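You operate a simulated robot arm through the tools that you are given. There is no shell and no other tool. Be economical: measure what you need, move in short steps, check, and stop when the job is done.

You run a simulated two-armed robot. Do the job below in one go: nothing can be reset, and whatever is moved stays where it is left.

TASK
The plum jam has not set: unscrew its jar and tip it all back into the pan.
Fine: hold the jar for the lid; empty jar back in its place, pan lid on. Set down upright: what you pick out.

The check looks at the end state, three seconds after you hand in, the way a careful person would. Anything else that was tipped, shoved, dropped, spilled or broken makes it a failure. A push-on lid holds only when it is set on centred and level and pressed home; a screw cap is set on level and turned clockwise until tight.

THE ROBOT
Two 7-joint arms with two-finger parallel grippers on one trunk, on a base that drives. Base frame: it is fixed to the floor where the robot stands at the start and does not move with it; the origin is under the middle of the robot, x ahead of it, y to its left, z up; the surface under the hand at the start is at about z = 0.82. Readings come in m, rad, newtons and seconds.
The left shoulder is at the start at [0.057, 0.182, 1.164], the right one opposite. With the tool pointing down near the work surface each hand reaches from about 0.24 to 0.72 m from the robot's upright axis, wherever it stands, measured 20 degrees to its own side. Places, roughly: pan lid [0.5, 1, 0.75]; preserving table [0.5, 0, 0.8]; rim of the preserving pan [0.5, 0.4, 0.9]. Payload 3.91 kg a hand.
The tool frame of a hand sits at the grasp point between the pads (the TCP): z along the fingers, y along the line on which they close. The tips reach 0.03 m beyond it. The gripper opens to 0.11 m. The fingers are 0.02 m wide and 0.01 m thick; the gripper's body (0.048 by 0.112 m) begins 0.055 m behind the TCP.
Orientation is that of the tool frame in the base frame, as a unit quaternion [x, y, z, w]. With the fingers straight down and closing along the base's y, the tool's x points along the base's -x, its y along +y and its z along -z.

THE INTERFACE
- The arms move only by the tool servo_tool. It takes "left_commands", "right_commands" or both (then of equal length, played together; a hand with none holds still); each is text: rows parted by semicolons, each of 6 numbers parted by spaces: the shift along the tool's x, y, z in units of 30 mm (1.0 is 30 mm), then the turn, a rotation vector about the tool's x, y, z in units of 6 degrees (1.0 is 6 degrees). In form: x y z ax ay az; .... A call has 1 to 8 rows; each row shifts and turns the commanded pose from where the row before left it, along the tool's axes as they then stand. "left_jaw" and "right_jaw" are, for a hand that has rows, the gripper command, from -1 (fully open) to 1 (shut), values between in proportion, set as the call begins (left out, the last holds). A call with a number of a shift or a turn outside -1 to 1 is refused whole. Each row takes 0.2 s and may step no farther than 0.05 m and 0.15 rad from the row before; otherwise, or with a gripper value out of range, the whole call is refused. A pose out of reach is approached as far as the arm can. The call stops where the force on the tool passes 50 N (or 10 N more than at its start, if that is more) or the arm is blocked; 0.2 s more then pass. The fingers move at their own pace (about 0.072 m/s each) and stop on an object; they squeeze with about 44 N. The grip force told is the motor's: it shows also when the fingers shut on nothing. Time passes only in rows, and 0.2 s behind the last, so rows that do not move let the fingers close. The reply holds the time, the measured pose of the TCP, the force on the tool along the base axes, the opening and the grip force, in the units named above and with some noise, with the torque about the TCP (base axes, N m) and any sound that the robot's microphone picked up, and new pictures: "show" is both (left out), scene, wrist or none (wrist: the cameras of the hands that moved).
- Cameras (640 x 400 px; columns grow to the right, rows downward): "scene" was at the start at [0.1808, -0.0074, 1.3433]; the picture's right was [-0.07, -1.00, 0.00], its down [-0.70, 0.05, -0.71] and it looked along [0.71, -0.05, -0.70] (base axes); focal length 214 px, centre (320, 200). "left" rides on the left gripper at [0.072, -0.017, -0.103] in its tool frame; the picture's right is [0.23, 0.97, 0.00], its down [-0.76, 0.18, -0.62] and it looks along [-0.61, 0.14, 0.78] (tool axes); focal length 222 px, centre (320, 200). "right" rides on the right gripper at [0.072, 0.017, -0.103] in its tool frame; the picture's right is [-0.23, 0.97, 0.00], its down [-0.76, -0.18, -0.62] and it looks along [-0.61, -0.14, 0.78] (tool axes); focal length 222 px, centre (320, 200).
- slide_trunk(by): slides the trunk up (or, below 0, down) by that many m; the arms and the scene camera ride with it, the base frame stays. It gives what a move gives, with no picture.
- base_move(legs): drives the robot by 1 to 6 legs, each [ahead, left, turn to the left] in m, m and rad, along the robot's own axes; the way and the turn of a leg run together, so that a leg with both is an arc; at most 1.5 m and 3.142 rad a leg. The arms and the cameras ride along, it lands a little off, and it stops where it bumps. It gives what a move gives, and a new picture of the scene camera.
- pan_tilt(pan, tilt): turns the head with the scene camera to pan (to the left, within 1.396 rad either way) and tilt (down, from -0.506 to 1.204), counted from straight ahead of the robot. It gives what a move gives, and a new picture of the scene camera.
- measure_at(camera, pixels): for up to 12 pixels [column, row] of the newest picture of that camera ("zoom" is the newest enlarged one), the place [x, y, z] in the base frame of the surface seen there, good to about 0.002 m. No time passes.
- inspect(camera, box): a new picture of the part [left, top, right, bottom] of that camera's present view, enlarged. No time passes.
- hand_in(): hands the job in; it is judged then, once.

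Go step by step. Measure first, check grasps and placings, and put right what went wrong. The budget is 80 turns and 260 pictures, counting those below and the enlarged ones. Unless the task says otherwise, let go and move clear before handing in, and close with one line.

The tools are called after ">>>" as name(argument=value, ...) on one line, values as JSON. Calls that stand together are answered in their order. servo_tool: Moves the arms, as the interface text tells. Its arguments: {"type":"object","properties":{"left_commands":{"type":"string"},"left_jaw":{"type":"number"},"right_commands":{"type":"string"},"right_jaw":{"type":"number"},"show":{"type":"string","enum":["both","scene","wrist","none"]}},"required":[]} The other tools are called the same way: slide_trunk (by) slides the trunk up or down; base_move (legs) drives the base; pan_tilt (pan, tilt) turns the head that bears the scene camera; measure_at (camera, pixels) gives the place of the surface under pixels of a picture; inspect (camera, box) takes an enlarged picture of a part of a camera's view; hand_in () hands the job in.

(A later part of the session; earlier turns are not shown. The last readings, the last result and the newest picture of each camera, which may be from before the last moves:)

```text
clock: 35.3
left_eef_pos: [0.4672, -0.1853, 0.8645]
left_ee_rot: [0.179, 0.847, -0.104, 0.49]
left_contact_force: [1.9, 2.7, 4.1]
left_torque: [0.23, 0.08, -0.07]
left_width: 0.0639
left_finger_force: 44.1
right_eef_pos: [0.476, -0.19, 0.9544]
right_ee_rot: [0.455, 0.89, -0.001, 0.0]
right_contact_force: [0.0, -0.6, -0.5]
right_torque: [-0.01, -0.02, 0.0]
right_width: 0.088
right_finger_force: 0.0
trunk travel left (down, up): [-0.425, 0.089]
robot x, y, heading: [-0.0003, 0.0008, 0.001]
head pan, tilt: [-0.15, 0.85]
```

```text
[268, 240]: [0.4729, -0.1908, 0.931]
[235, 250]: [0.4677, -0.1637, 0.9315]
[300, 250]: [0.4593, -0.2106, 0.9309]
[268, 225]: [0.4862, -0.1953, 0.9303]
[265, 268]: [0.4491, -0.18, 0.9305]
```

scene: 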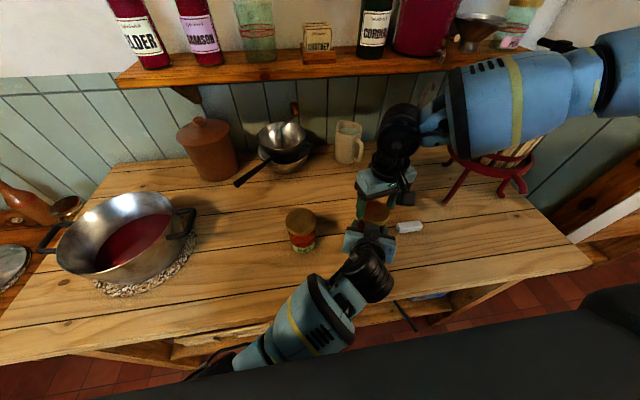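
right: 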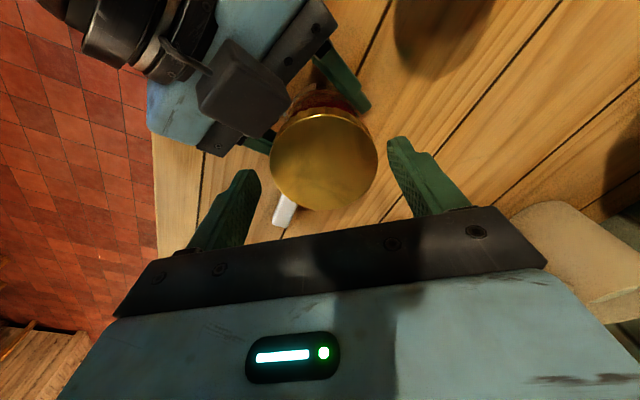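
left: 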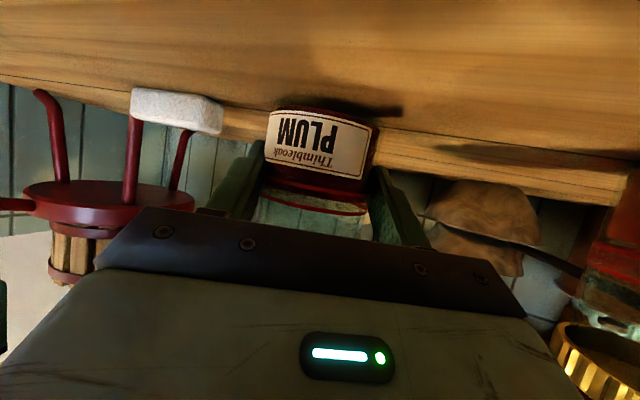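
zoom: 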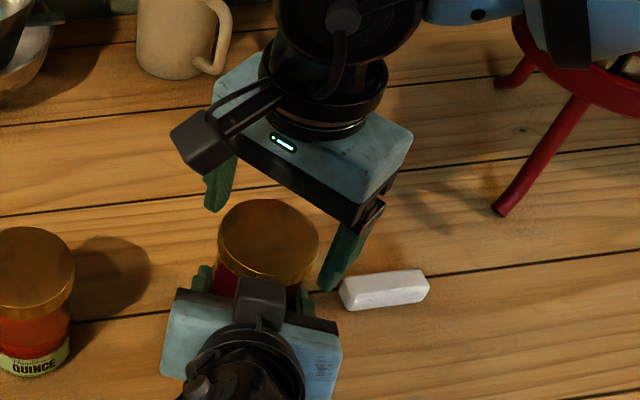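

The lid is now at 0.931 and still rising. I'll do the third stroke with the tips 3 mm lower.

>>> servo_tool(right_commands="0 0 0.1 0 0 0;0 0 0 0 0 0;0 0 0 0 0 -1;0 0 0 0 0 -1;0 0 0 0 0 -1;0 0 0 0 0 -1;0 0 -0.01 0 0 -1;0 0 -0.01 0 0 -1", right_jaw=1, show="none")

>>> servo_tool(right_commands="0 0 -0.01 0 0 -1;0 0 -0.01 0 0 -1;0 0 -0.01 0 0 -1;0 0 0 0 0 -1;0 0 0 0 0 -1;0 0 0 0 0 0", show="none")

>>> servo_tool(right_commands="0 0 0 0 0 0;0 0 0 0 0 0;0 0 0 0 0 1;0 0 0 0 0 1;0 0 0 0 0 1;0 0 0 0 0 1;0 0 0 0 0 1;0 0 0 0 0 1", right_jaw=-0.6, show="none")

>>> servo_tool(right_commands="0 0 0 0 0 1;0 0 0 0 0 1;0 0 0 0 0 1;0 0 0 0 0 1;0 0 0 0 0 1;0 0 0 0 0 0", show="wrist")

>>> inspect(camera="scene", box=[330, 140, 450, 260])

>>> measure_at(camera="zoom", pixels=[[268, 240], [235, 250], [300, 250], [268, 225], [265, 268]])

```text
clock: 37.1
left_eef_pos: [0.468, -0.1856, 0.8637]
left_ee_rot: [0.178, 0.847, -0.103, 0.489]
left_contact_force: [2.7, 3.3, -3.9]
left_torque: [-0.46, 0.31, 0.26]
left_width: 0.0637
left_finger_force: 44.6
right_eef_pos: [0.4753, -0.1906, 0.9526]
right_ee_rot: [0.155, 0.988, -0.001, 0.001]
right_contact_force: [2.4, -12.1, 26.6]
right_torque: [-0.56, -0.01, -0.03]
right_width: 0.0728
right_finger_force: 44.0
trunk travel left (down, up): [-0.425, 0.089]
robot x, y, heading: [0.0007, -0.0009, -0.0]
head pan, tilt: [-0.15, 0.85]
```

```text
clock: 38.5
left_eef_pos: [0.4666, -0.1846, 0.8643]
left_ee_rot: [0.179, 0.847, -0.103, 0.489]
left_contact_force: [-9.6, 19.0, -1.6]
left_torque: [-0.89, -0.01, 0.23]
left_width: 0.064
left_finger_force: 43.8
right_eef_pos: [0.4751, -0.1921, 0.9534]
right_ee_rot: [-0.105, 0.994, 0.0, 0.0]
right_contact_force: [9.2, -21.9, 18.4]
right_torque: [-0.85, -0.36, -0.05]
right_width: 0.0713
right_finger_force: 43.5
trunk travel left (down, up): [-0.425, 0.089]
robot x, y, heading: [-0.0017, -0.0045, 0.0]
head pan, tilt: [-0.15, 0.85]
```

```text
clock: 40.3
left_eef_pos: [0.4679, -0.1848, 0.865]
left_ee_rot: [0.178, 0.847, -0.104, 0.49]
left_contact_force: [-0.8, -0.7, -2.0]
left_torque: [0.0, 0.1, -0.03]
left_width: 0.0639
left_finger_force: 44.0
right_eef_pos: [0.476, -0.1911, 0.9527]
right_ee_rot: [0.209, 0.978, 0.0, 0.0]
right_contact_force: [0.7, -0.7, -0.4]
right_torque: [-0.01, 0.0, 0.0]
right_width: 0.088
right_finger_force: 0.2
trunk travel left (down, up): [-0.425, 0.089]
robot x, y, heading: [-0.0021, 0.0001, -0.002]
head pan, tilt: [-0.15, 0.85]
```

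```text
clock: 41.7
left_eef_pos: [0.4675, -0.1859, 0.8641]
left_ee_rot: [0.18, 0.847, -0.104, 0.489]
left_contact_force: [0.4, -0.6, -1.1]
left_torque: [0.03, 0.09, 0.03]
left_width: 0.064
left_finger_force: 43.7
right_eef_pos: [0.4748, -0.192, 0.9525]
right_ee_rot: [0.455, 0.89, 0.0, 0.0]
right_contact_force: [-0.6, 0.2, 0.1]
right_torque: [0.01, 0.01, 0.0]
right_width: 0.088
right_finger_force: 0.1
trunk travel left (down, up): [-0.425, 0.089]
robot x, y, heading: [0.0011, 0.0005, 0.0]
head pan, tilt: [-0.15, 0.85]
```

right: 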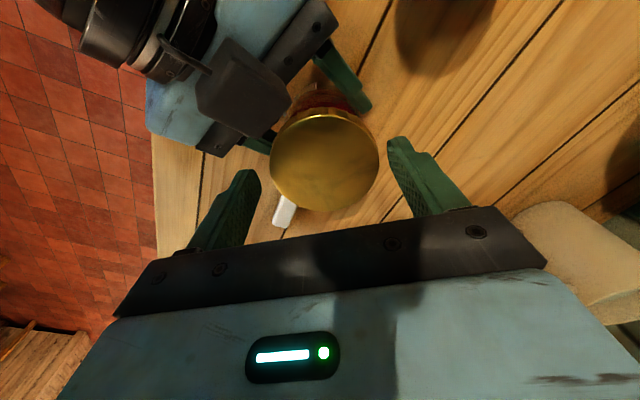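

```text
3.33 times, centred on (390, 200) of scene
```

zoom: 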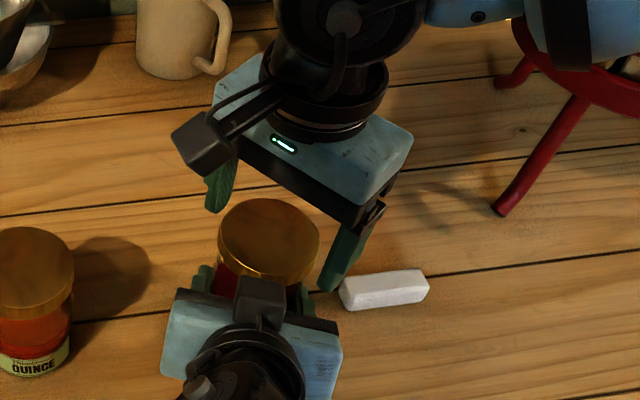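

```text
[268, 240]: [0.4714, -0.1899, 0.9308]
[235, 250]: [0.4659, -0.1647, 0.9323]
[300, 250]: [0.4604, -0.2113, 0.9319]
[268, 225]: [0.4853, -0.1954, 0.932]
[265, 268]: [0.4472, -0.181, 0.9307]
```

The lid is at about 0.9315, rising roughly 0.8 mm per stroke. Fourth stroke, then a gentle lift test.

>>> servo_tool(right_commands="0 0 0 0 0 0;0 0 0 0 0 0;0 0 0 0 0 -1;0 0 0 0 0 -1;0 0 -0.01 0 0 -1;0 0 0 0 0 -1;0 0 -0.01 0 0 -1;0 0 -0.01 0 0 -1", right_jaw=1, show="none")

>>> servo_tool(right_commands="0 0 -0.01 0 0 -1;0 0 -0.01 0 0 -1;0 0 -0.01 0 0 -1;0 0 0 0 0 -1;0 0 0 0 0 -1;0 0 0 0 0 0", show="none")

>>> servo_tool(right_commands="0 0 -0.1 0 0 0;0 0 0 0 0 0", show="wrist")

```text
clock: 43.5
left_eef_pos: [0.4682, -0.1858, 0.8648]
left_ee_rot: [0.178, 0.847, -0.103, 0.49]
left_contact_force: [0.3, 5.4, 0.3]
left_torque: [-0.28, 0.21, 0.14]
left_width: 0.0643
left_finger_force: 44.0
right_eef_pos: [0.4762, -0.1904, 0.9539]
right_ee_rot: [0.156, 0.988, 0.0, -0.001]
right_contact_force: [-1.0, -4.0, 0.3]
right_torque: [-0.19, 0.08, -0.11]
right_width: 0.0724
right_finger_force: 44.1
trunk travel left (down, up): [-0.425, 0.089]
robot x, y, heading: [0.0034, -0.001, -0.001]
head pan, tilt: [-0.15, 0.85]
```

```text
clock: 44.9
left_eef_pos: [0.4678, -0.1842, 0.8649]
left_ee_rot: [0.178, 0.847, -0.103, 0.489]
left_contact_force: [-4.2, 12.1, 1.9]
left_torque: [-0.72, -0.09, 0.4]
left_width: 0.064
left_finger_force: 44.2
right_eef_pos: [0.4769, -0.1929, 0.9545]
right_ee_rot: [-0.105, 0.995, -0.001, 0.001]
right_contact_force: [3.8, -12.7, -2.8]
right_torque: [-0.43, -0.05, -0.27]
right_width: 0.0723
right_finger_force: 43.4
trunk travel left (down, up): [-0.425, 0.089]
robot x, y, heading: [-0.0007, -0.0015, 0.001]
head pan, tilt: [-0.15, 0.85]
```

```text
clock: 45.5
left_eef_pos: [0.4674, -0.1852, 0.8659]
left_ee_rot: [0.179, 0.847, -0.105, 0.49]
left_contact_force: [-9.8, 15.4, 9.9]
left_torque: [-1.22, -0.88, 0.24]
left_width: 0.064
left_finger_force: 44.1
right_eef_pos: [0.4764, -0.1928, 0.9563]
right_ee_rot: [-0.105, 0.995, 0.0, -0.001]
right_contact_force: [8.9, -15.5, -13.6]
right_torque: [-0.28, -0.05, -0.18]
right_width: 0.0721
right_finger_force: 44.0
trunk travel left (down, up): [-0.425, 0.089]
robot x, y, heading: [-0.0016, -0.0015, -0.001]
head pan, tilt: [-0.15, 0.85]
```

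right: 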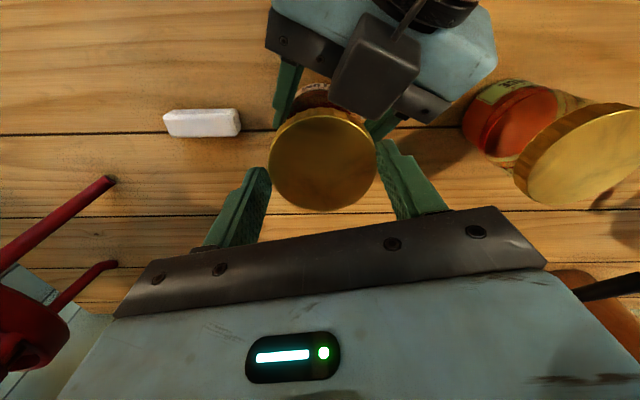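

It is still threaded (-14 N). I'll lower back and do two more strokes.

>>> servo_tool(right_commands="0 0 0.1 0 0 0;0 0 0 0 0 0", show="none")

>>> servo_tool(right_commands="0 0 0 0 0 0;0 0 0 0 0 0;0 0 0 0 0 1;0 0 0 0 0 1;0 0 0 0 0 1;0 0 0 0 0 1;0 0 0 0 0 1;0 0 0 0 0 1", right_jaw=-0.6, show="none")

>>> servo_tool(right_commands="0 0 0 0 0 1;0 0 0 0 0 1;0 0 0 0 0 1;0 0 0 0 0 1;0 0 0 0 0 1;0 0 0.05 0 0 0", show="none")

>>> servo_tool(right_commands="0 0 0 0 0 0;0 0 0 0 0 0;0 0 0 0 0 -1;0 0 0 0 0 -1;0 0 -0.01 0 0 -1;0 0 0 0 0 -1;0 0 -0.01 0 0 -1;0 0 -0.01 0 0 -1", right_jaw=1, show="none")

>>> servo_tool(right_commands="0 0 -0.01 0 0 -1;0 0 -0.01 0 0 -1;0 0 -0.01 0 0 -1;0 0 0 0 0 -1;0 0 0 0 0 -1;0 0 0 0 0 0", show="none")

>>> servo_tool(right_commands="0 0 -0.1 0 0 0;0 0 0 0 0 0", show="wrist")

>>> inspect(camera="scene", box=[330, 140, 450, 260])

>>> measure_at(camera="zoom", pixels=[[268, 240], [300, 250], [268, 225], [265, 265]])

```text
clock: 46.1
left_eef_pos: [0.4677, -0.1843, 0.8659]
left_ee_rot: [0.18, 0.847, -0.104, 0.489]
left_contact_force: [-0.3, 11.4, 5.5]
left_torque: [-0.69, 0.25, 0.43]
left_width: 0.0637
left_finger_force: 44.0
right_eef_pos: [0.4765, -0.1921, 0.955]
right_ee_rot: [-0.105, 0.995, 0.0, 0.002]
right_contact_force: [2.8, -17.4, 8.5]
right_torque: [-0.86, -0.29, -0.23]
right_width: 0.0721
right_finger_force: 43.9
trunk travel left (down, up): [-0.425, 0.089]
robot x, y, heading: [0.0021, -0.0011, -0.002]
head pan, tilt: [-0.15, 0.85]
```

```text
clock: 47.9
left_eef_pos: [0.4679, -0.1859, 0.8645]
left_ee_rot: [0.18, 0.847, -0.104, 0.489]
left_contact_force: [-1.9, -1.8, 2.3]
left_torque: [-0.01, 0.2, 0.03]
left_width: 0.0638
left_finger_force: 43.5
right_eef_pos: [0.4756, -0.1914, 0.9538]
right_ee_rot: [0.209, 0.978, 0.0, 0.0]
right_contact_force: [-0.2, -0.7, -0.3]
right_torque: [-0.01, -0.01, -0.02]
right_width: 0.088
right_finger_force: 0.0
trunk travel left (down, up): [-0.425, 0.089]
robot x, y, heading: [-0.0007, 0.0003, -0.002]
head pan, tilt: [-0.15, 0.85]
```

```text
clock: 49.3
left_eef_pos: [0.4683, -0.184, 0.8648]
left_ee_rot: [0.18, 0.847, -0.104, 0.489]
left_contact_force: [-1.0, -0.4, 1.3]
left_torque: [0.06, 0.19, 0.0]
left_width: 0.064
left_finger_force: 43.9
right_eef_pos: [0.4756, -0.1913, 0.9521]
right_ee_rot: [0.455, 0.891, 0.0, 0.001]
right_contact_force: [-0.4, 0.1, 0.8]
right_torque: [0.01, -0.01, 0.03]
right_width: 0.0879
right_finger_force: 0.1
trunk travel left (down, up): [-0.425, 0.089]
robot x, y, heading: [0.0006, 0.0015, 0.001]
head pan, tilt: [-0.15, 0.85]
```

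```text
clock: 51.1
left_eef_pos: [0.4671, -0.185, 0.865]
left_ee_rot: [0.179, 0.847, -0.103, 0.489]
left_contact_force: [-0.5, -0.5, 1.0]
left_torque: [0.07, 0.13, 0.01]
left_width: 0.0641
left_finger_force: 44.1
right_eef_pos: [0.4771, -0.1901, 0.9536]
right_ee_rot: [0.156, 0.988, 0.0, -0.001]
right_contact_force: [0.4, 0.5, -0.3]
right_torque: [-0.03, -0.01, 0.0]
right_width: 0.0714
right_finger_force: 44.2
trunk travel left (down, up): [-0.425, 0.089]
robot x, y, heading: [0.0001, 0.0011, -0.002]
head pan, tilt: [-0.15, 0.85]
```

```text
clock: 52.5
left_eef_pos: [0.4683, -0.1852, 0.8651]
left_ee_rot: [0.179, 0.847, -0.103, 0.489]
left_contact_force: [1.1, 4.4, 1.7]
left_torque: [-0.05, 0.06, 0.02]
left_width: 0.0641
left_finger_force: 44.2
right_eef_pos: [0.476, -0.1896, 0.9558]
right_ee_rot: [-0.106, 0.994, 0.0, 0.0]
right_contact_force: [-0.8, -3.0, 0.4]
right_torque: [-0.12, 0.01, -0.06]
right_width: 0.0713
right_finger_force: 44.4
trunk travel left (down, up): [-0.425, 0.089]
robot x, y, heading: [0.0026, 0.0018, -0.002]
head pan, tilt: [-0.15, 0.85]
```

```text
clock: 53.1
left_eef_pos: [0.4681, -0.1858, 0.8646]
left_ee_rot: [0.179, 0.847, -0.104, 0.489]
left_contact_force: [0.9, 0.8, 1.5]
left_torque: [0.13, 0.1, 0.0]
left_width: 0.0643
left_finger_force: 43.7
right_eef_pos: [0.4754, -0.1903, 0.9582]
right_ee_rot: [-0.104, 0.995, 0.0, 0.0]
right_contact_force: [0.9, -0.1, 0.4]
right_torque: [-0.01, -0.01, -0.02]
right_width: 0.0715
right_finger_force: 44.0
trunk travel left (down, up): [-0.425, 0.089]
robot x, y, heading: [0.0014, 0.0021, -0.002]
head pan, tilt: [-0.15, 0.85]
```

right: 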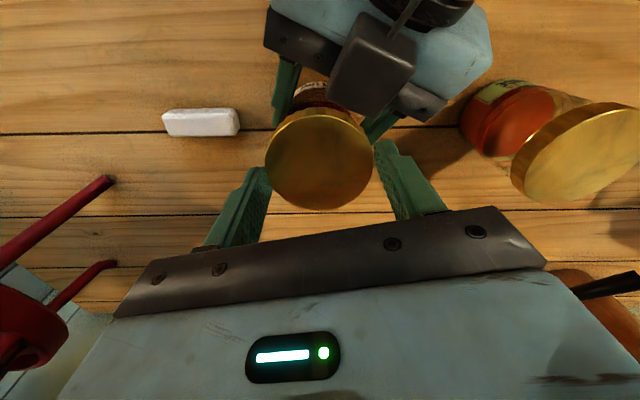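

```text
3.33 times, centred on (390, 200) of scene
```

zoom: 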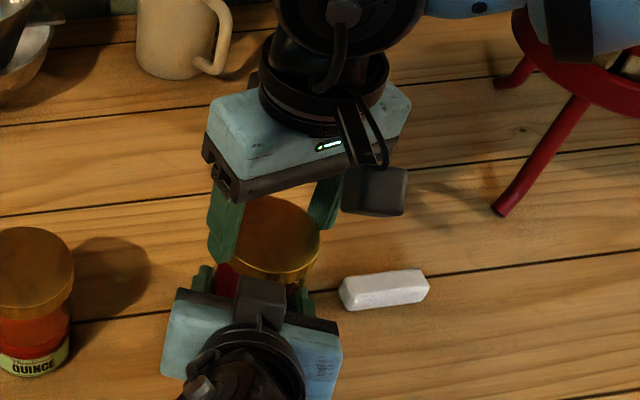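

```text
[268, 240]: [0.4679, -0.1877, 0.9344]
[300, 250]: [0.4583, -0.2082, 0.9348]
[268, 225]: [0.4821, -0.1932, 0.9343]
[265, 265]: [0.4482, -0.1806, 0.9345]
```

Zero force, so the lid is free. I'll lift it clear and look into the jar.

>>> servo_tool(right_commands="0 0 -0.5 0 0 0;0 0 -0.8 0 0 0;0 0 -0.9 0 0 0;0 0 -0.9 0 0 0;0 0 0 0 0 0")

```text
clock: 54.3
left_eef_pos: [0.4668, -0.1849, 0.8657]
left_ee_rot: [0.178, 0.847, -0.104, 0.489]
left_contact_force: [-0.8, 0.9, -0.7]
left_torque: [0.08, 0.16, 0.0]
left_width: 0.0641
left_finger_force: 44.1
right_eef_pos: [0.4765, -0.1913, 1.0513]
right_ee_rot: [-0.104, 0.995, 0.0, 0.0]
right_contact_force: [-1.0, 0.1, -1.3]
right_torque: [0.04, -0.02, 0.0]
right_width: 0.0713
right_finger_force: 44.5
trunk travel left (down, up): [-0.425, 0.089]
robot x, y, heading: [0.0016, -0.0007, 0.002]
head pan, tilt: [-0.15, 0.85]
```

scene: 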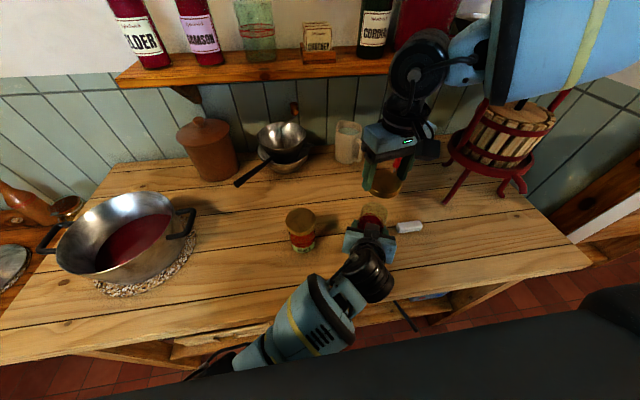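
right: 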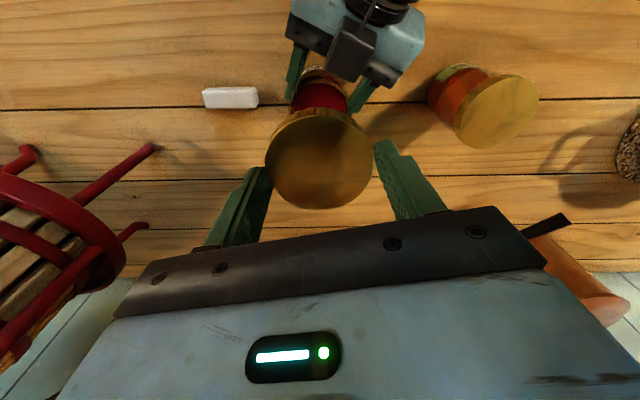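

The lid is off. I'll carry it right to an empty spot at about (0.42, -0.42) and check the table there.

>>> servo_tool(right_commands="0.43 -0.885 0 0 0 0;0.43 -0.885 0 0 0 0;0.43 -0.885 0 0 0 0;0.43 -0.885 0 0 0 0;0.43 -0.885 0 0 0 0;0.43 -0.885 0 0 0 0;0.43 -0.885 0 0 0 0;0.43 -0.885 0 0 0 0")

>>> inspect(camera="scene", box=[330, 180, 410, 260])

```text
clock: 56.1
left_eef_pos: [0.4678, -0.1854, 0.8658]
left_ee_rot: [0.18, 0.847, -0.103, 0.49]
left_contact_force: [-0.2, 0.6, 0.2]
left_torque: [-0.01, 0.1, 0.03]
left_width: 0.0642
left_finger_force: 44.2
right_eef_pos: [0.4183, -0.423, 1.0507]
right_ee_rot: [-0.105, 0.994, 0.001, 0.001]
right_contact_force: [0.5, 0.3, -0.5]
right_torque: [-0.01, -0.02, 0.0]
right_width: 0.0722
right_finger_force: 44.0
trunk travel left (down, up): [-0.425, 0.089]
robot x, y, heading: [0.0001, -0.0008, 0.001]
head pan, tilt: [-0.15, 0.85]
```

scene: 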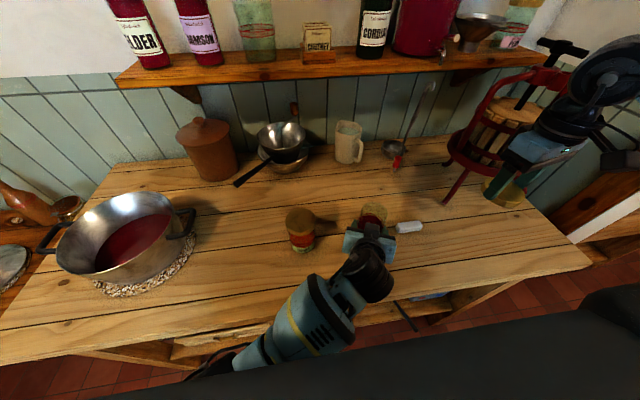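
right: 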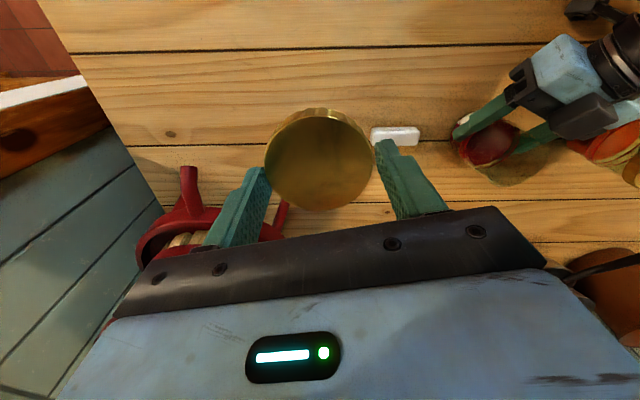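

```text
5.00 times, centred on (370, 220) of scene
```

zoom: 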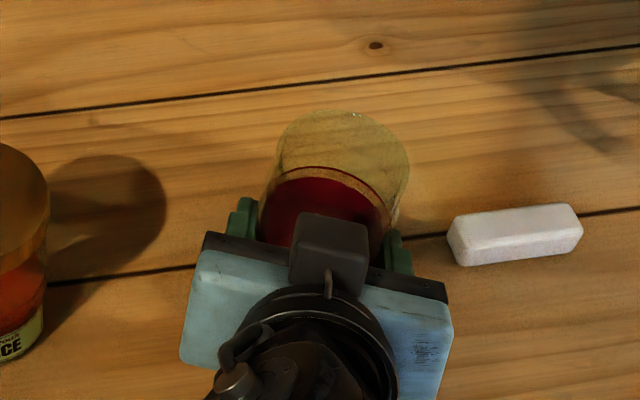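

The jar is open with liquid jam about half full. I'll check the press foot and the table at the set-down spot before lowering.

>>> measure_at(camera="scene", pixels=[[448, 200], [527, 192], [470, 240], [490, 225], [500, 260], [500, 195]])

```text
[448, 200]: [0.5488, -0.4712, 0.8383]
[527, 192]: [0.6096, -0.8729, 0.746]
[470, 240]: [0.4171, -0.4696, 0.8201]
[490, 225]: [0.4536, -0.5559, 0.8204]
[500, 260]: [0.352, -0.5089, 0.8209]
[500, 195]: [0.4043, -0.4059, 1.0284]
```

The spot is clear (table 0.820, press foot 0.13 m away). I'll lower the lid.

>>> servo_tool(right_commands="0 0 0.9 0 0 0;0 0 0.9 0 0 0;0 0 0.9 0 0 0;0 0 0.9 0 0 0;0 0 0.9 0 0 0;0 0 0.9 0 0 0;0 0 0.6 0 0 0;0 0 0 0 0 0", show="none")

>>> servo_tool(right_commands="0 0 0.1 0 0 0;0 0 0.1 0 0 0;0 0 0 0 0 0")

>>> inspect(camera="scene", box=[410, 180, 530, 280])

```text
clock: 57.9
left_eef_pos: [0.4682, -0.1848, 0.864]
left_ee_rot: [0.179, 0.848, -0.103, 0.488]
left_contact_force: [-0.3, 0.1, -0.2]
left_torque: [0.04, 0.13, 0.0]
left_width: 0.0639
left_finger_force: 44.2
right_eef_pos: [0.4181, -0.4214, 0.8682]
right_ee_rot: [-0.104, 0.995, 0.0, 0.0]
right_contact_force: [0.0, -0.7, 0.5]
right_torque: [0.04, 0.02, 0.01]
right_width: 0.0723
right_finger_force: 43.7
trunk travel left (down, up): [-0.425, 0.089]
robot x, y, heading: [0.0007, 0.0024, 0.001]
head pan, tilt: [-0.15, 0.85]
```

```text
clock: 58.7
left_eef_pos: [0.4677, -0.1849, 0.8641]
left_ee_rot: [0.178, 0.848, -0.102, 0.489]
left_contact_force: [-0.2, -0.1, -1.3]
left_torque: [0.05, 0.08, -0.03]
left_width: 0.0638
left_finger_force: 44.1
right_eef_pos: [0.4203, -0.4212, 0.8632]
right_ee_rot: [-0.105, 0.994, 0.0, 0.0]
right_contact_force: [0.7, 0.1, 0.5]
right_torque: [-0.01, -0.02, -0.02]
right_width: 0.0723
right_finger_force: 43.3
trunk travel left (down, up): [-0.425, 0.089]
robot x, y, heading: [-0.0029, -0.0003, -0.001]
head pan, tilt: [-0.15, 0.85]
```

scene: 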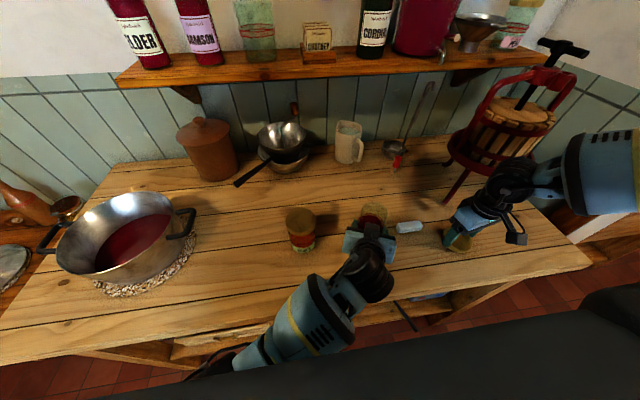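
right: 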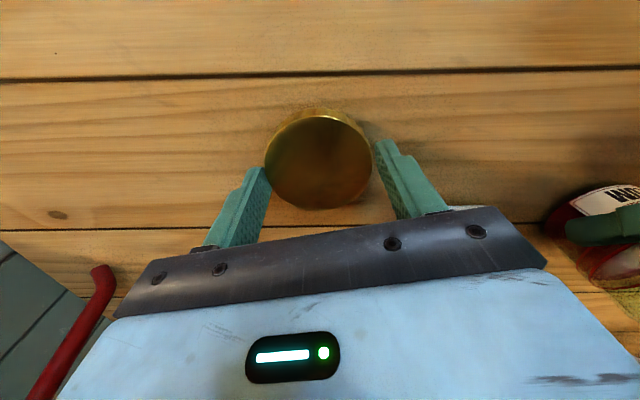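

```text
4.00 times, centred on (470, 230) of scene
```

zoom: 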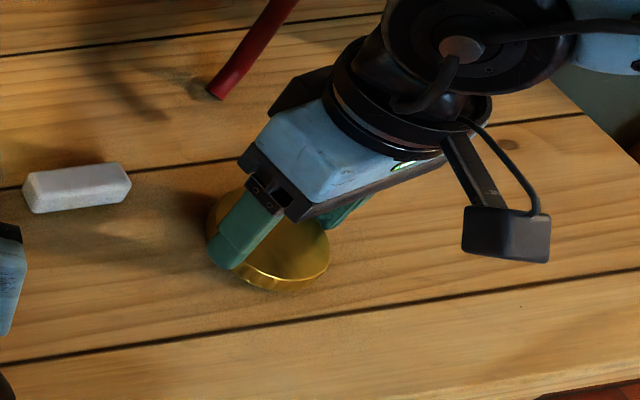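

There's no contact yet. I'll measure the gap and keep lowering.

>>> measure_at(camera="zoom", pixels=[[290, 250], [275, 284], [230, 210], [318, 245]])

>>> servo_tool(right_commands="0 0 0.06 0 0 0;0 0 0.06 0 0 0;0 0 0 0 0 0", show="none")

```text
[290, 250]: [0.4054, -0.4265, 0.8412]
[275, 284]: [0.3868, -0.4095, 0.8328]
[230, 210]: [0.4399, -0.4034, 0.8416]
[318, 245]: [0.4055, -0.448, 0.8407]
```

```text
clock: 59.5
left_eef_pos: [0.466, -0.1858, 0.8647]
left_ee_rot: [0.178, 0.848, -0.102, 0.489]
left_contact_force: [-0.3, -0.1, -0.4]
left_torque: [0.04, 0.08, 0.02]
left_width: 0.0639
left_finger_force: 43.8
right_eef_pos: [0.4202, -0.4202, 0.8597]
right_ee_rot: [-0.104, 0.995, 0.0, 0.0]
right_contact_force: [0.6, -0.3, 0.5]
right_torque: [0.03, 0.02, 0.03]
right_width: 0.0722
right_finger_force: 43.7
trunk travel left (down, up): [-0.425, 0.089]
robot x, y, heading: [-0.0019, 0.0019, -0.001]
head pan, tilt: [-0.15, 0.85]
```

>>> servo_tool(right_commands="0 0 0.05 0 0 0;0 0 0 0 0 0", show="none")

>>> servo_tool(right_commands="0 0 0.05 0 0 0;0 0 0 0 0 0", show="none")

>>> servo_tool(right_commands="0 0 0.04 0 0 0;0 0 0 0 0 0", show="none")

```text
clock: 60.1
left_eef_pos: [0.467, -0.1846, 0.8641]
left_ee_rot: [0.179, 0.847, -0.104, 0.49]
left_contact_force: [1.2, 0.0, -2.2]
left_torque: [0.0, 0.01, 0.03]
left_width: 0.064
left_finger_force: 44.3
right_eef_pos: [0.4202, -0.4201, 0.8587]
right_ee_rot: [-0.104, 0.995, 0.0, 0.001]
right_contact_force: [-2.0, 0.0, 1.4]
right_torque: [-0.02, 0.16, 0.03]
right_width: 0.0723
right_finger_force: 43.8
trunk travel left (down, up): [-0.425, 0.089]
robot x, y, heading: [-0.0027, -0.0019, -0.0]
head pan, tilt: [-0.15, 0.85]
```

```text
clock: 60.7
left_eef_pos: [0.4672, -0.1851, 0.8655]
left_ee_rot: [0.179, 0.848, -0.103, 0.488]
left_contact_force: [0.7, 0.6, -4.1]
left_torque: [0.02, 0.01, -0.02]
left_width: 0.0642
left_finger_force: 44.6
right_eef_pos: [0.4208, -0.4201, 0.8575]
right_ee_rot: [-0.104, 0.995, 0.001, 0.001]
right_contact_force: [-2.1, -2.5, 15.8]
right_torque: [-0.05, 0.55, 0.09]
right_width: 0.0722
right_finger_force: 43.8
trunk travel left (down, up): [-0.425, 0.089]
robot x, y, heading: [0.0018, 0.0019, -0.003]
head pan, tilt: [-0.15, 0.85]
```

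```text
clock: 61.3
left_eef_pos: [0.4665, -0.1851, 0.8646]
left_ee_rot: [0.179, 0.847, -0.104, 0.49]
left_contact_force: [0.1, 0.0, -4.4]
left_torque: [0.03, 0.02, -0.02]
left_width: 0.0639
left_finger_force: 43.6
right_eef_pos: [0.4209, -0.4211, 0.8589]
right_ee_rot: [-0.104, 0.995, -0.001, 0.002]
right_contact_force: [-2.8, -6.4, 31.1]
right_torque: [-0.05, 0.93, 0.09]
right_width: 0.072
right_finger_force: 44.0
trunk travel left (down, up): [-0.425, 0.089]
robot x, y, heading: [0.0006, 0.0034, -0.0]
head pan, tilt: [-0.15, 0.85]
```

The lid is on the table. I'll open, rise straight up and check it.

>>> servo_tool(right_commands="0 0 -0.1 0 0 0;0 0 0 0 0 0;0 0 0 0 0 0;0 0 0 0 0 0;0 0 -0.5 0 0 0;0 0 -0.9 0 0 0;0 0 -0.9 0 0 0;0 0 -0.9 0 0 0", right_jaw=-1, show="scene")

>>> inspect(camera="scene", box=[330, 180, 530, 280])

```text
clock: 63.1
left_eef_pos: [0.4674, -0.1853, 0.8655]
left_ee_rot: [0.179, 0.847, -0.104, 0.489]
left_contact_force: [-1.2, 1.5, -0.4]
left_torque: [0.12, 0.14, 0.0]
left_width: 0.0639
left_finger_force: 44.0
right_eef_pos: [0.4191, -0.4196, 0.9574]
right_ee_rot: [-0.104, 0.995, 0.0, 0.0]
right_contact_force: [0.4, -0.1, 0.3]
right_torque: [0.01, -0.05, 0.02]
right_width: 0.1099
right_finger_force: 0.0
trunk travel left (down, up): [-0.425, 0.089]
robot x, y, heading: [-0.002, -0.0006, 0.001]
head pan, tilt: [-0.15, 0.85]
```

scene: 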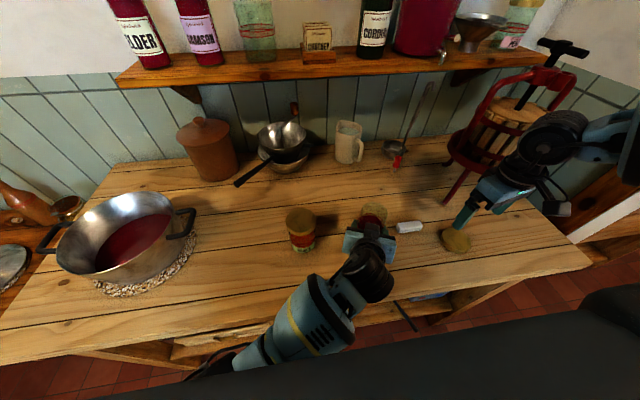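

```text
3.20 times, centred on (430, 230) of scene
```

zoom: 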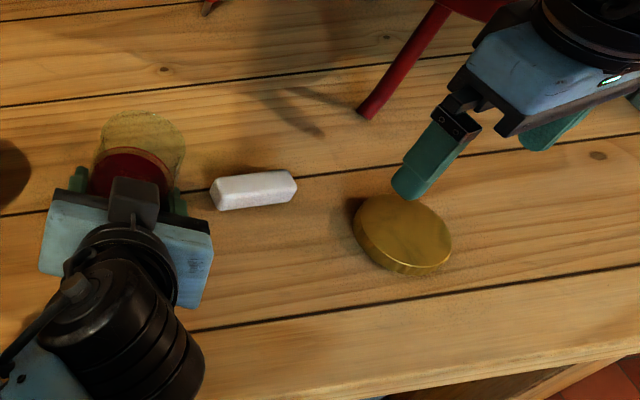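

The lid sits flat. I'll lift the jar vertically to z≈1.04, raise the right hand clear, and measure the pan rim.

>>> servo_tool(left_commands="-0.3 0 -0.173 0 0 0;-0.6 0 -0.346 0 0 0;-0.866 0 -0.5 0 0 0;-0.866 0 -0.5 0 0 0;-0.866 0 -0.5 0 0 0;-0.866 0 -0.5 0 0 0;-0.866 0 -0.5 0 0 0;0 0 0 0 0 0", right_commands="0 0 -0.5 0 0 0;0 -0.3 -0.5 0 0 0;0 -0.3 -0.5 0 0 0;0 -0.3 -0.5 0 0 0;0 -0.3 -0.5 0 0 0;0 0 -0.5 0 0 0;0 0 0 0 0 0;0 0 0 0 0 0", show="both")

>>> inspect(camera="scene", box=[20, 170, 220, 300])

```text
clock: 64.1
left_eef_pos: [0.4902, -0.1228, 0.886]
left_ee_rot: [0.195, 0.858, -0.019, 0.475]
left_contact_force: [-0.2, -0.5, -4.3]
left_torque: [0.04, 0.04, -0.01]
left_width: 0.0641
left_finger_force: 43.9
right_eef_pos: [0.4245, -0.4443, 1.0143]
right_ee_rot: [-0.105, 0.994, 0.0, 0.0]
right_contact_force: [0.1, 0.2, -0.6]
right_torque: [0.02, -0.01, 0.02]
right_width: 0.1102
right_finger_force: 0.0
trunk travel left (down, up): [-0.425, 0.089]
robot x, y, heading: [0.0003, -0.0001, -0.006]
head pan, tilt: [-0.15, 0.85]
stopped in row 5 (left hand): the arm was blocked; the commanded pose is now the measured one
```

scene: 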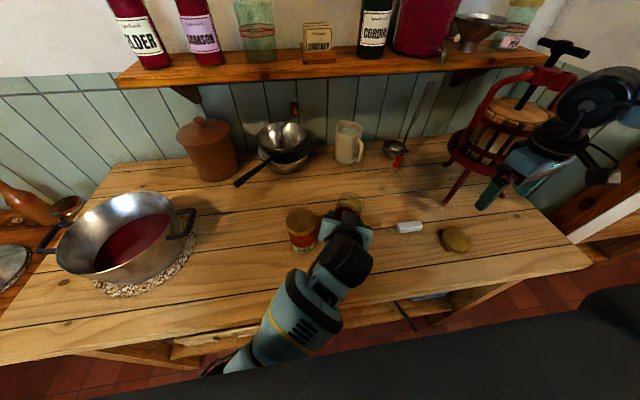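
right: 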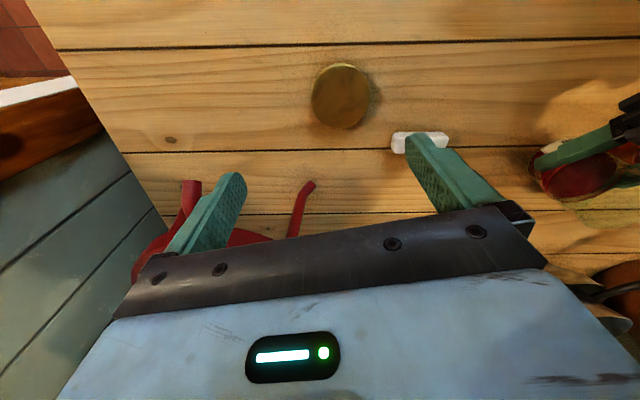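
left: 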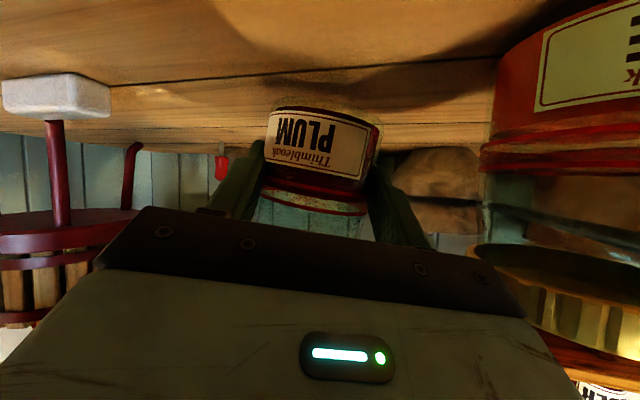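

```text
3.08 times, centred on (120, 235) of scene
```

zoom: 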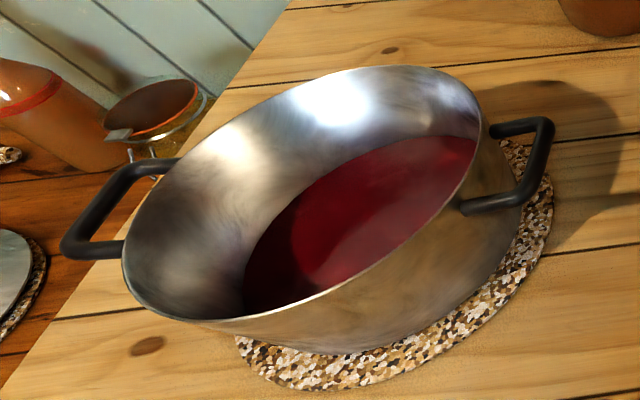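

The left arm drifted toward the quince and stopped blocked, which looks like a joint limit. I'll look closely before moving again.

>>> inspect(camera="scene", box=[260, 170, 400, 270])

>>> measure_at(camera="zoom", pixels=[[190, 200], [400, 150], [420, 135], [285, 230], [270, 240], [400, 115], [370, 140], [440, 130]])

>>> pan_tilt(pan=-0.15, tilt=1.1)

```text
4.00 times, centred on (330, 220) of scene
```

zoom: 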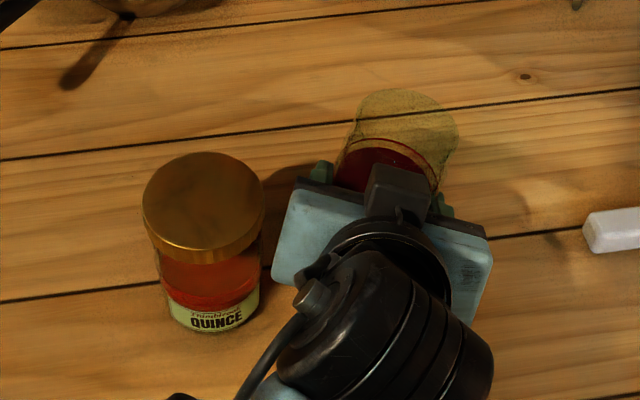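

```text
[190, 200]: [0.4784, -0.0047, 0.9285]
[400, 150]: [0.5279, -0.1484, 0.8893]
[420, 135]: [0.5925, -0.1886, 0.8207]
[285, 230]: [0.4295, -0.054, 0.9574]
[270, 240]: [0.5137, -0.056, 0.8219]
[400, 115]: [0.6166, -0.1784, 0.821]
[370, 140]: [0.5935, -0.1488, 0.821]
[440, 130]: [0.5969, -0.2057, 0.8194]
```

```text
clock: 64.9
left_eef_pos: [0.4907, -0.1228, 0.8867]
left_ee_rot: [0.195, 0.857, -0.021, 0.476]
left_contact_force: [0.2, 0.1, -3.6]
left_torque: [0.05, 0.04, 0.0]
left_width: 0.0641
left_finger_force: 44.0
right_eef_pos: [0.4238, -0.4447, 1.0133]
right_ee_rot: [-0.105, 0.994, 0.0, 0.0]
right_contact_force: [-0.2, -0.3, 0.9]
right_torque: [-0.02, 0.02, -0.01]
right_width: 0.1103
right_finger_force: 0.1
trunk travel left (down, up): [-0.425, 0.089]
robot x, y, heading: [0.0017, -0.0007, 0.001]
head pan, tilt: [-0.15, 1.1]
```

scene: 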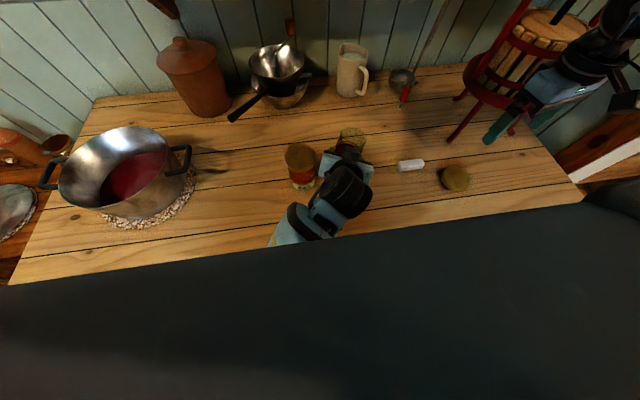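

No contact with the quince. The forces are about zero and its gap is clear at (265,240). Rather than strain the arm, I'll raise the whole trunk, which lifts the jar as it stands.

>>> slide_trunk(by=0.085)

>>> servo_tool(left_commands="0 0 0 0 0 0", show="both")

```text
clock: 65.8
left_eef_pos: [0.5248, -0.0507, 0.9366]
left_ee_rot: [0.205, 0.845, 0.064, 0.49]
left_contact_force: [0.4, 1.1, -4.0]
left_torque: [0.02, -0.02, -0.03]
left_width: 0.0638
left_finger_force: 43.9
right_eef_pos: [0.4237, -0.4452, 1.0942]
right_ee_rot: [-0.104, 0.994, -0.002, 0.015]
right_contact_force: [0.7, 0.6, -0.9]
right_torque: [-0.01, -0.01, -0.05]
right_width: 0.1101
right_finger_force: 0.1
trunk travel left (down, up): [-0.491, 0.024]
robot x, y, heading: [0.0013, 0.0019, 0.001]
head pan, tilt: [-0.15, 1.1]
stopped: the arm was blocked; the commanded pose is now the measured one
```

```text
clock: 66.2
left_eef_pos: [0.5243, -0.0521, 0.9344]
left_ee_rot: [0.206, 0.845, 0.063, 0.489]
left_contact_force: [0.1, -0.2, -3.6]
left_torque: [0.03, 0.02, 0.02]
left_width: 0.0638
left_finger_force: 43.3
right_eef_pos: [0.4241, -0.4443, 1.0923]
right_ee_rot: [-0.105, 0.994, -0.001, 0.013]
right_contact_force: [-0.9, 0.9, 0.2]
right_torque: [-0.02, 0.03, 0.0]
right_width: 0.1101
right_finger_force: 0.0
trunk travel left (down, up): [-0.491, 0.024]
robot x, y, heading: [0.0013, -0.0013, 0.001]
head pan, tilt: [-0.15, 1.1]
```

scene: 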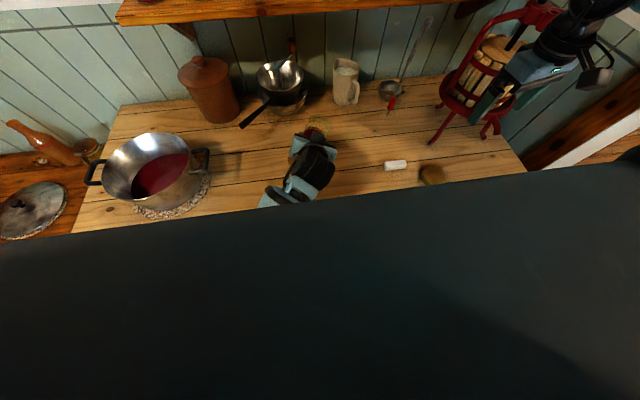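
left: 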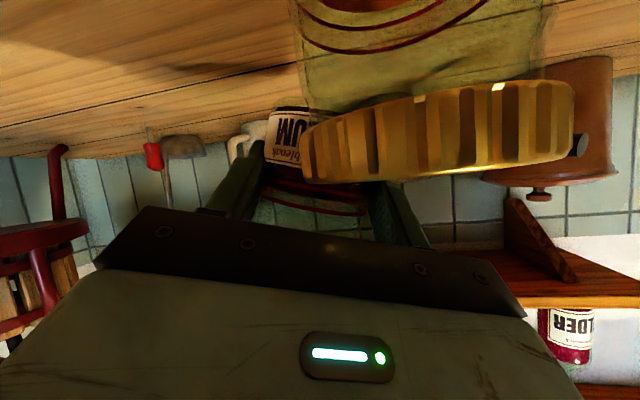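

The hand still drifts left and the arm is blocked, so something upstream such as the elbow or forearm may be caught, perhaps at the table's front edge. I'll look at the left arm itself.

>>> pan_tilt(pan=0.75, tilt=1.1)

>>> inspect(camera="left", box=[240, 40, 600, 265])

```text
clock: 67.3
left_eef_pos: [0.5246, -0.0522, 0.9348]
left_ee_rot: [0.207, 0.845, 0.062, 0.489]
left_contact_force: [0.0, 0.1, -4.4]
left_torque: [0.05, 0.03, 0.03]
left_width: 0.0639
left_finger_force: 44.1
right_eef_pos: [0.4239, -0.4461, 1.0913]
right_ee_rot: [-0.104, 0.994, -0.001, 0.014]
right_contact_force: [-0.9, 0.2, -0.2]
right_torque: [0.03, 0.01, -0.03]
right_width: 0.1099
right_finger_force: 0.1
trunk travel left (down, up): [-0.491, 0.024]
robot x, y, heading: [-0.0038, -0.0011, 0.003]
head pan, tilt: [0.75, 1.1]
```

scene: 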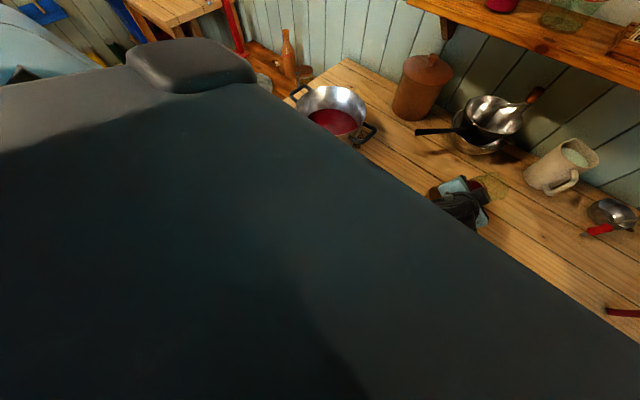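

```text
1.78 times, centred on (420, 152) of left
```

zoom: 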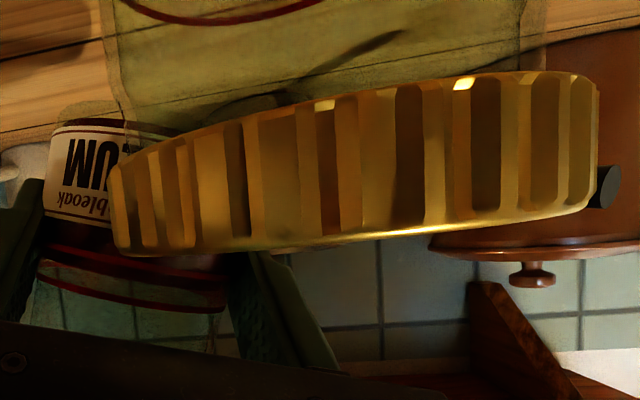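

The left arm was pushed relative to the trunk while rising, so its elbow or forearm is catching something, most likely under the table's front edge. I'll bring the right hand in. Then I'll shift the base right, away from the quince, and back it off so the elbow comes free.

>>> servo_tool(right_commands="0.6 0.7 0 0 0 0;0.6 0.7 0 0 0 0;0.6 0.7 0 0 0 0;0.6 0.7 0 0 0 0", show="none")

>>> base_move(legs=[[0, -0.04, 0]])

```text
clock: 68.3
left_eef_pos: [0.5239, -0.0523, 0.9349]
left_ee_rot: [0.206, 0.845, 0.063, 0.489]
left_contact_force: [0.2, -0.6, -3.3]
left_torque: [0.03, 0.07, 0.01]
left_width: 0.064
left_finger_force: 43.9
right_eef_pos: [0.3343, -0.3779, 1.0901]
right_ee_rot: [-0.105, 0.994, -0.002, 0.014]
right_contact_force: [0.2, -0.3, -0.6]
right_torque: [0.01, 0.0, 0.01]
right_width: 0.1101
right_finger_force: 0.0
trunk travel left (down, up): [-0.491, 0.024]
robot x, y, heading: [0.0011, -0.0022, 0.005]
head pan, tilt: [0.75, 1.1]
```

```text
clock: 69.4
left_eef_pos: [0.525, -0.0916, 0.9347]
left_ee_rot: [0.207, 0.845, 0.062, 0.489]
left_contact_force: [-0.4, 0.7, -4.5]
left_torque: [0.02, 0.05, 0.0]
left_width: 0.0638
left_finger_force: 44.3
right_eef_pos: [0.3351, -0.4163, 1.0901]
right_ee_rot: [-0.105, 0.994, -0.001, 0.014]
right_contact_force: [0.1, -0.1, 0.1]
right_torque: [0.06, -0.01, 0.0]
right_width: 0.1097
right_finger_force: 0.1
trunk travel left (down, up): [-0.491, 0.024]
robot x, y, heading: [-0.0036, -0.0394, -0.005]
head pan, tilt: [0.75, 1.1]
```

scene: 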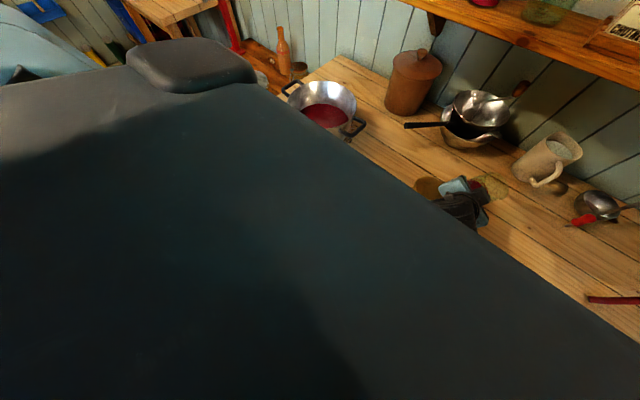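

That moved freely. I'll go another 0.07 m right, then back 0.25 m.

>>> base_move(legs=[[0, -0.07, 0]])

>>> base_move(legs=[[-0.12, 0, 0]])

>>> pan_tilt(pan=0.0, tilt=0.85)

```text
clock: 70.7
left_eef_pos: [0.5241, -0.1593, 0.9356]
left_ee_rot: [0.206, 0.846, 0.063, 0.489]
left_contact_force: [0.4, 0.2, -3.9]
left_torque: [0.01, 0.07, -0.01]
left_width: 0.0637
left_finger_force: 44.2
right_eef_pos: [0.335, -0.4856, 1.0907]
right_ee_rot: [-0.105, 0.994, -0.002, 0.013]
right_contact_force: [1.1, 0.1, -0.5]
right_torque: [0.02, 0.01, 0.03]
right_width: 0.1099
right_finger_force: 0.0
trunk travel left (down, up): [-0.491, 0.024]
robot x, y, heading: [0.0014, -0.1079, -0.001]
head pan, tilt: [0.75, 1.1]
```

scene: 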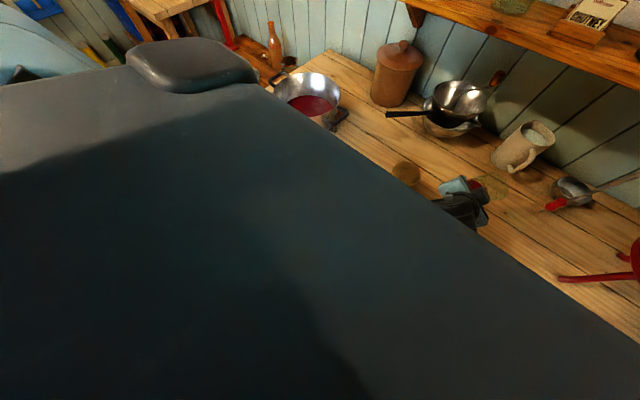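

```text
clock: 71.9
left_eef_pos: [0.4045, -0.1607, 0.9338]
left_ee_rot: [0.206, 0.845, 0.063, 0.489]
left_contact_force: [-0.2, 0.2, -4.4]
left_torque: [0.01, 0.05, 0.0]
left_width: 0.0639
left_finger_force: 43.5
right_eef_pos: [0.2147, -0.485, 1.0908]
right_ee_rot: [-0.104, 0.994, -0.002, 0.014]
right_contact_force: [0.0, 0.4, -0.4]
right_torque: [0.0, -0.03, 0.01]
right_width: 0.1099
right_finger_force: 0.0
trunk travel left (down, up): [-0.491, 0.024]
robot x, y, heading: [-0.1212, -0.1076, -0.002]
head pan, tilt: [0.75, 1.1]
```

scene: 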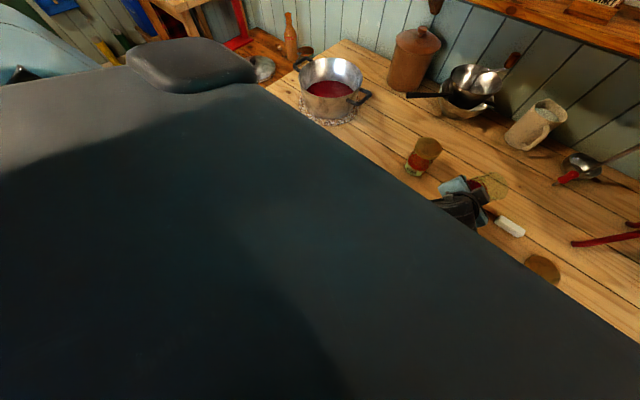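

```text
clock: 73.0
left_eef_pos: [0.4035, -0.1605, 0.9352]
left_ee_rot: [0.207, 0.845, 0.062, 0.489]
left_contact_force: [-0.2, 0.5, -4.2]
left_torque: [0.03, 0.05, 0.03]
left_width: 0.0639
left_finger_force: 44.2
right_eef_pos: [0.2142, -0.4862, 1.0915]
right_ee_rot: [-0.104, 0.994, -0.003, 0.013]
right_contact_force: [0.1, -0.2, -0.7]
right_torque: [0.01, 0.0, 0.02]
right_width: 0.1099
right_finger_force: 0.1
trunk travel left (down, up): [-0.491, 0.024]
robot x, y, heading: [-0.1205, -0.1058, 0.002]
head pan, tilt: [0.0, 0.85]
```

scene: 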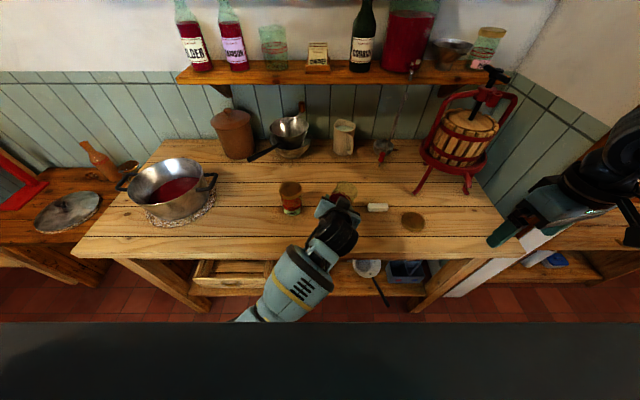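

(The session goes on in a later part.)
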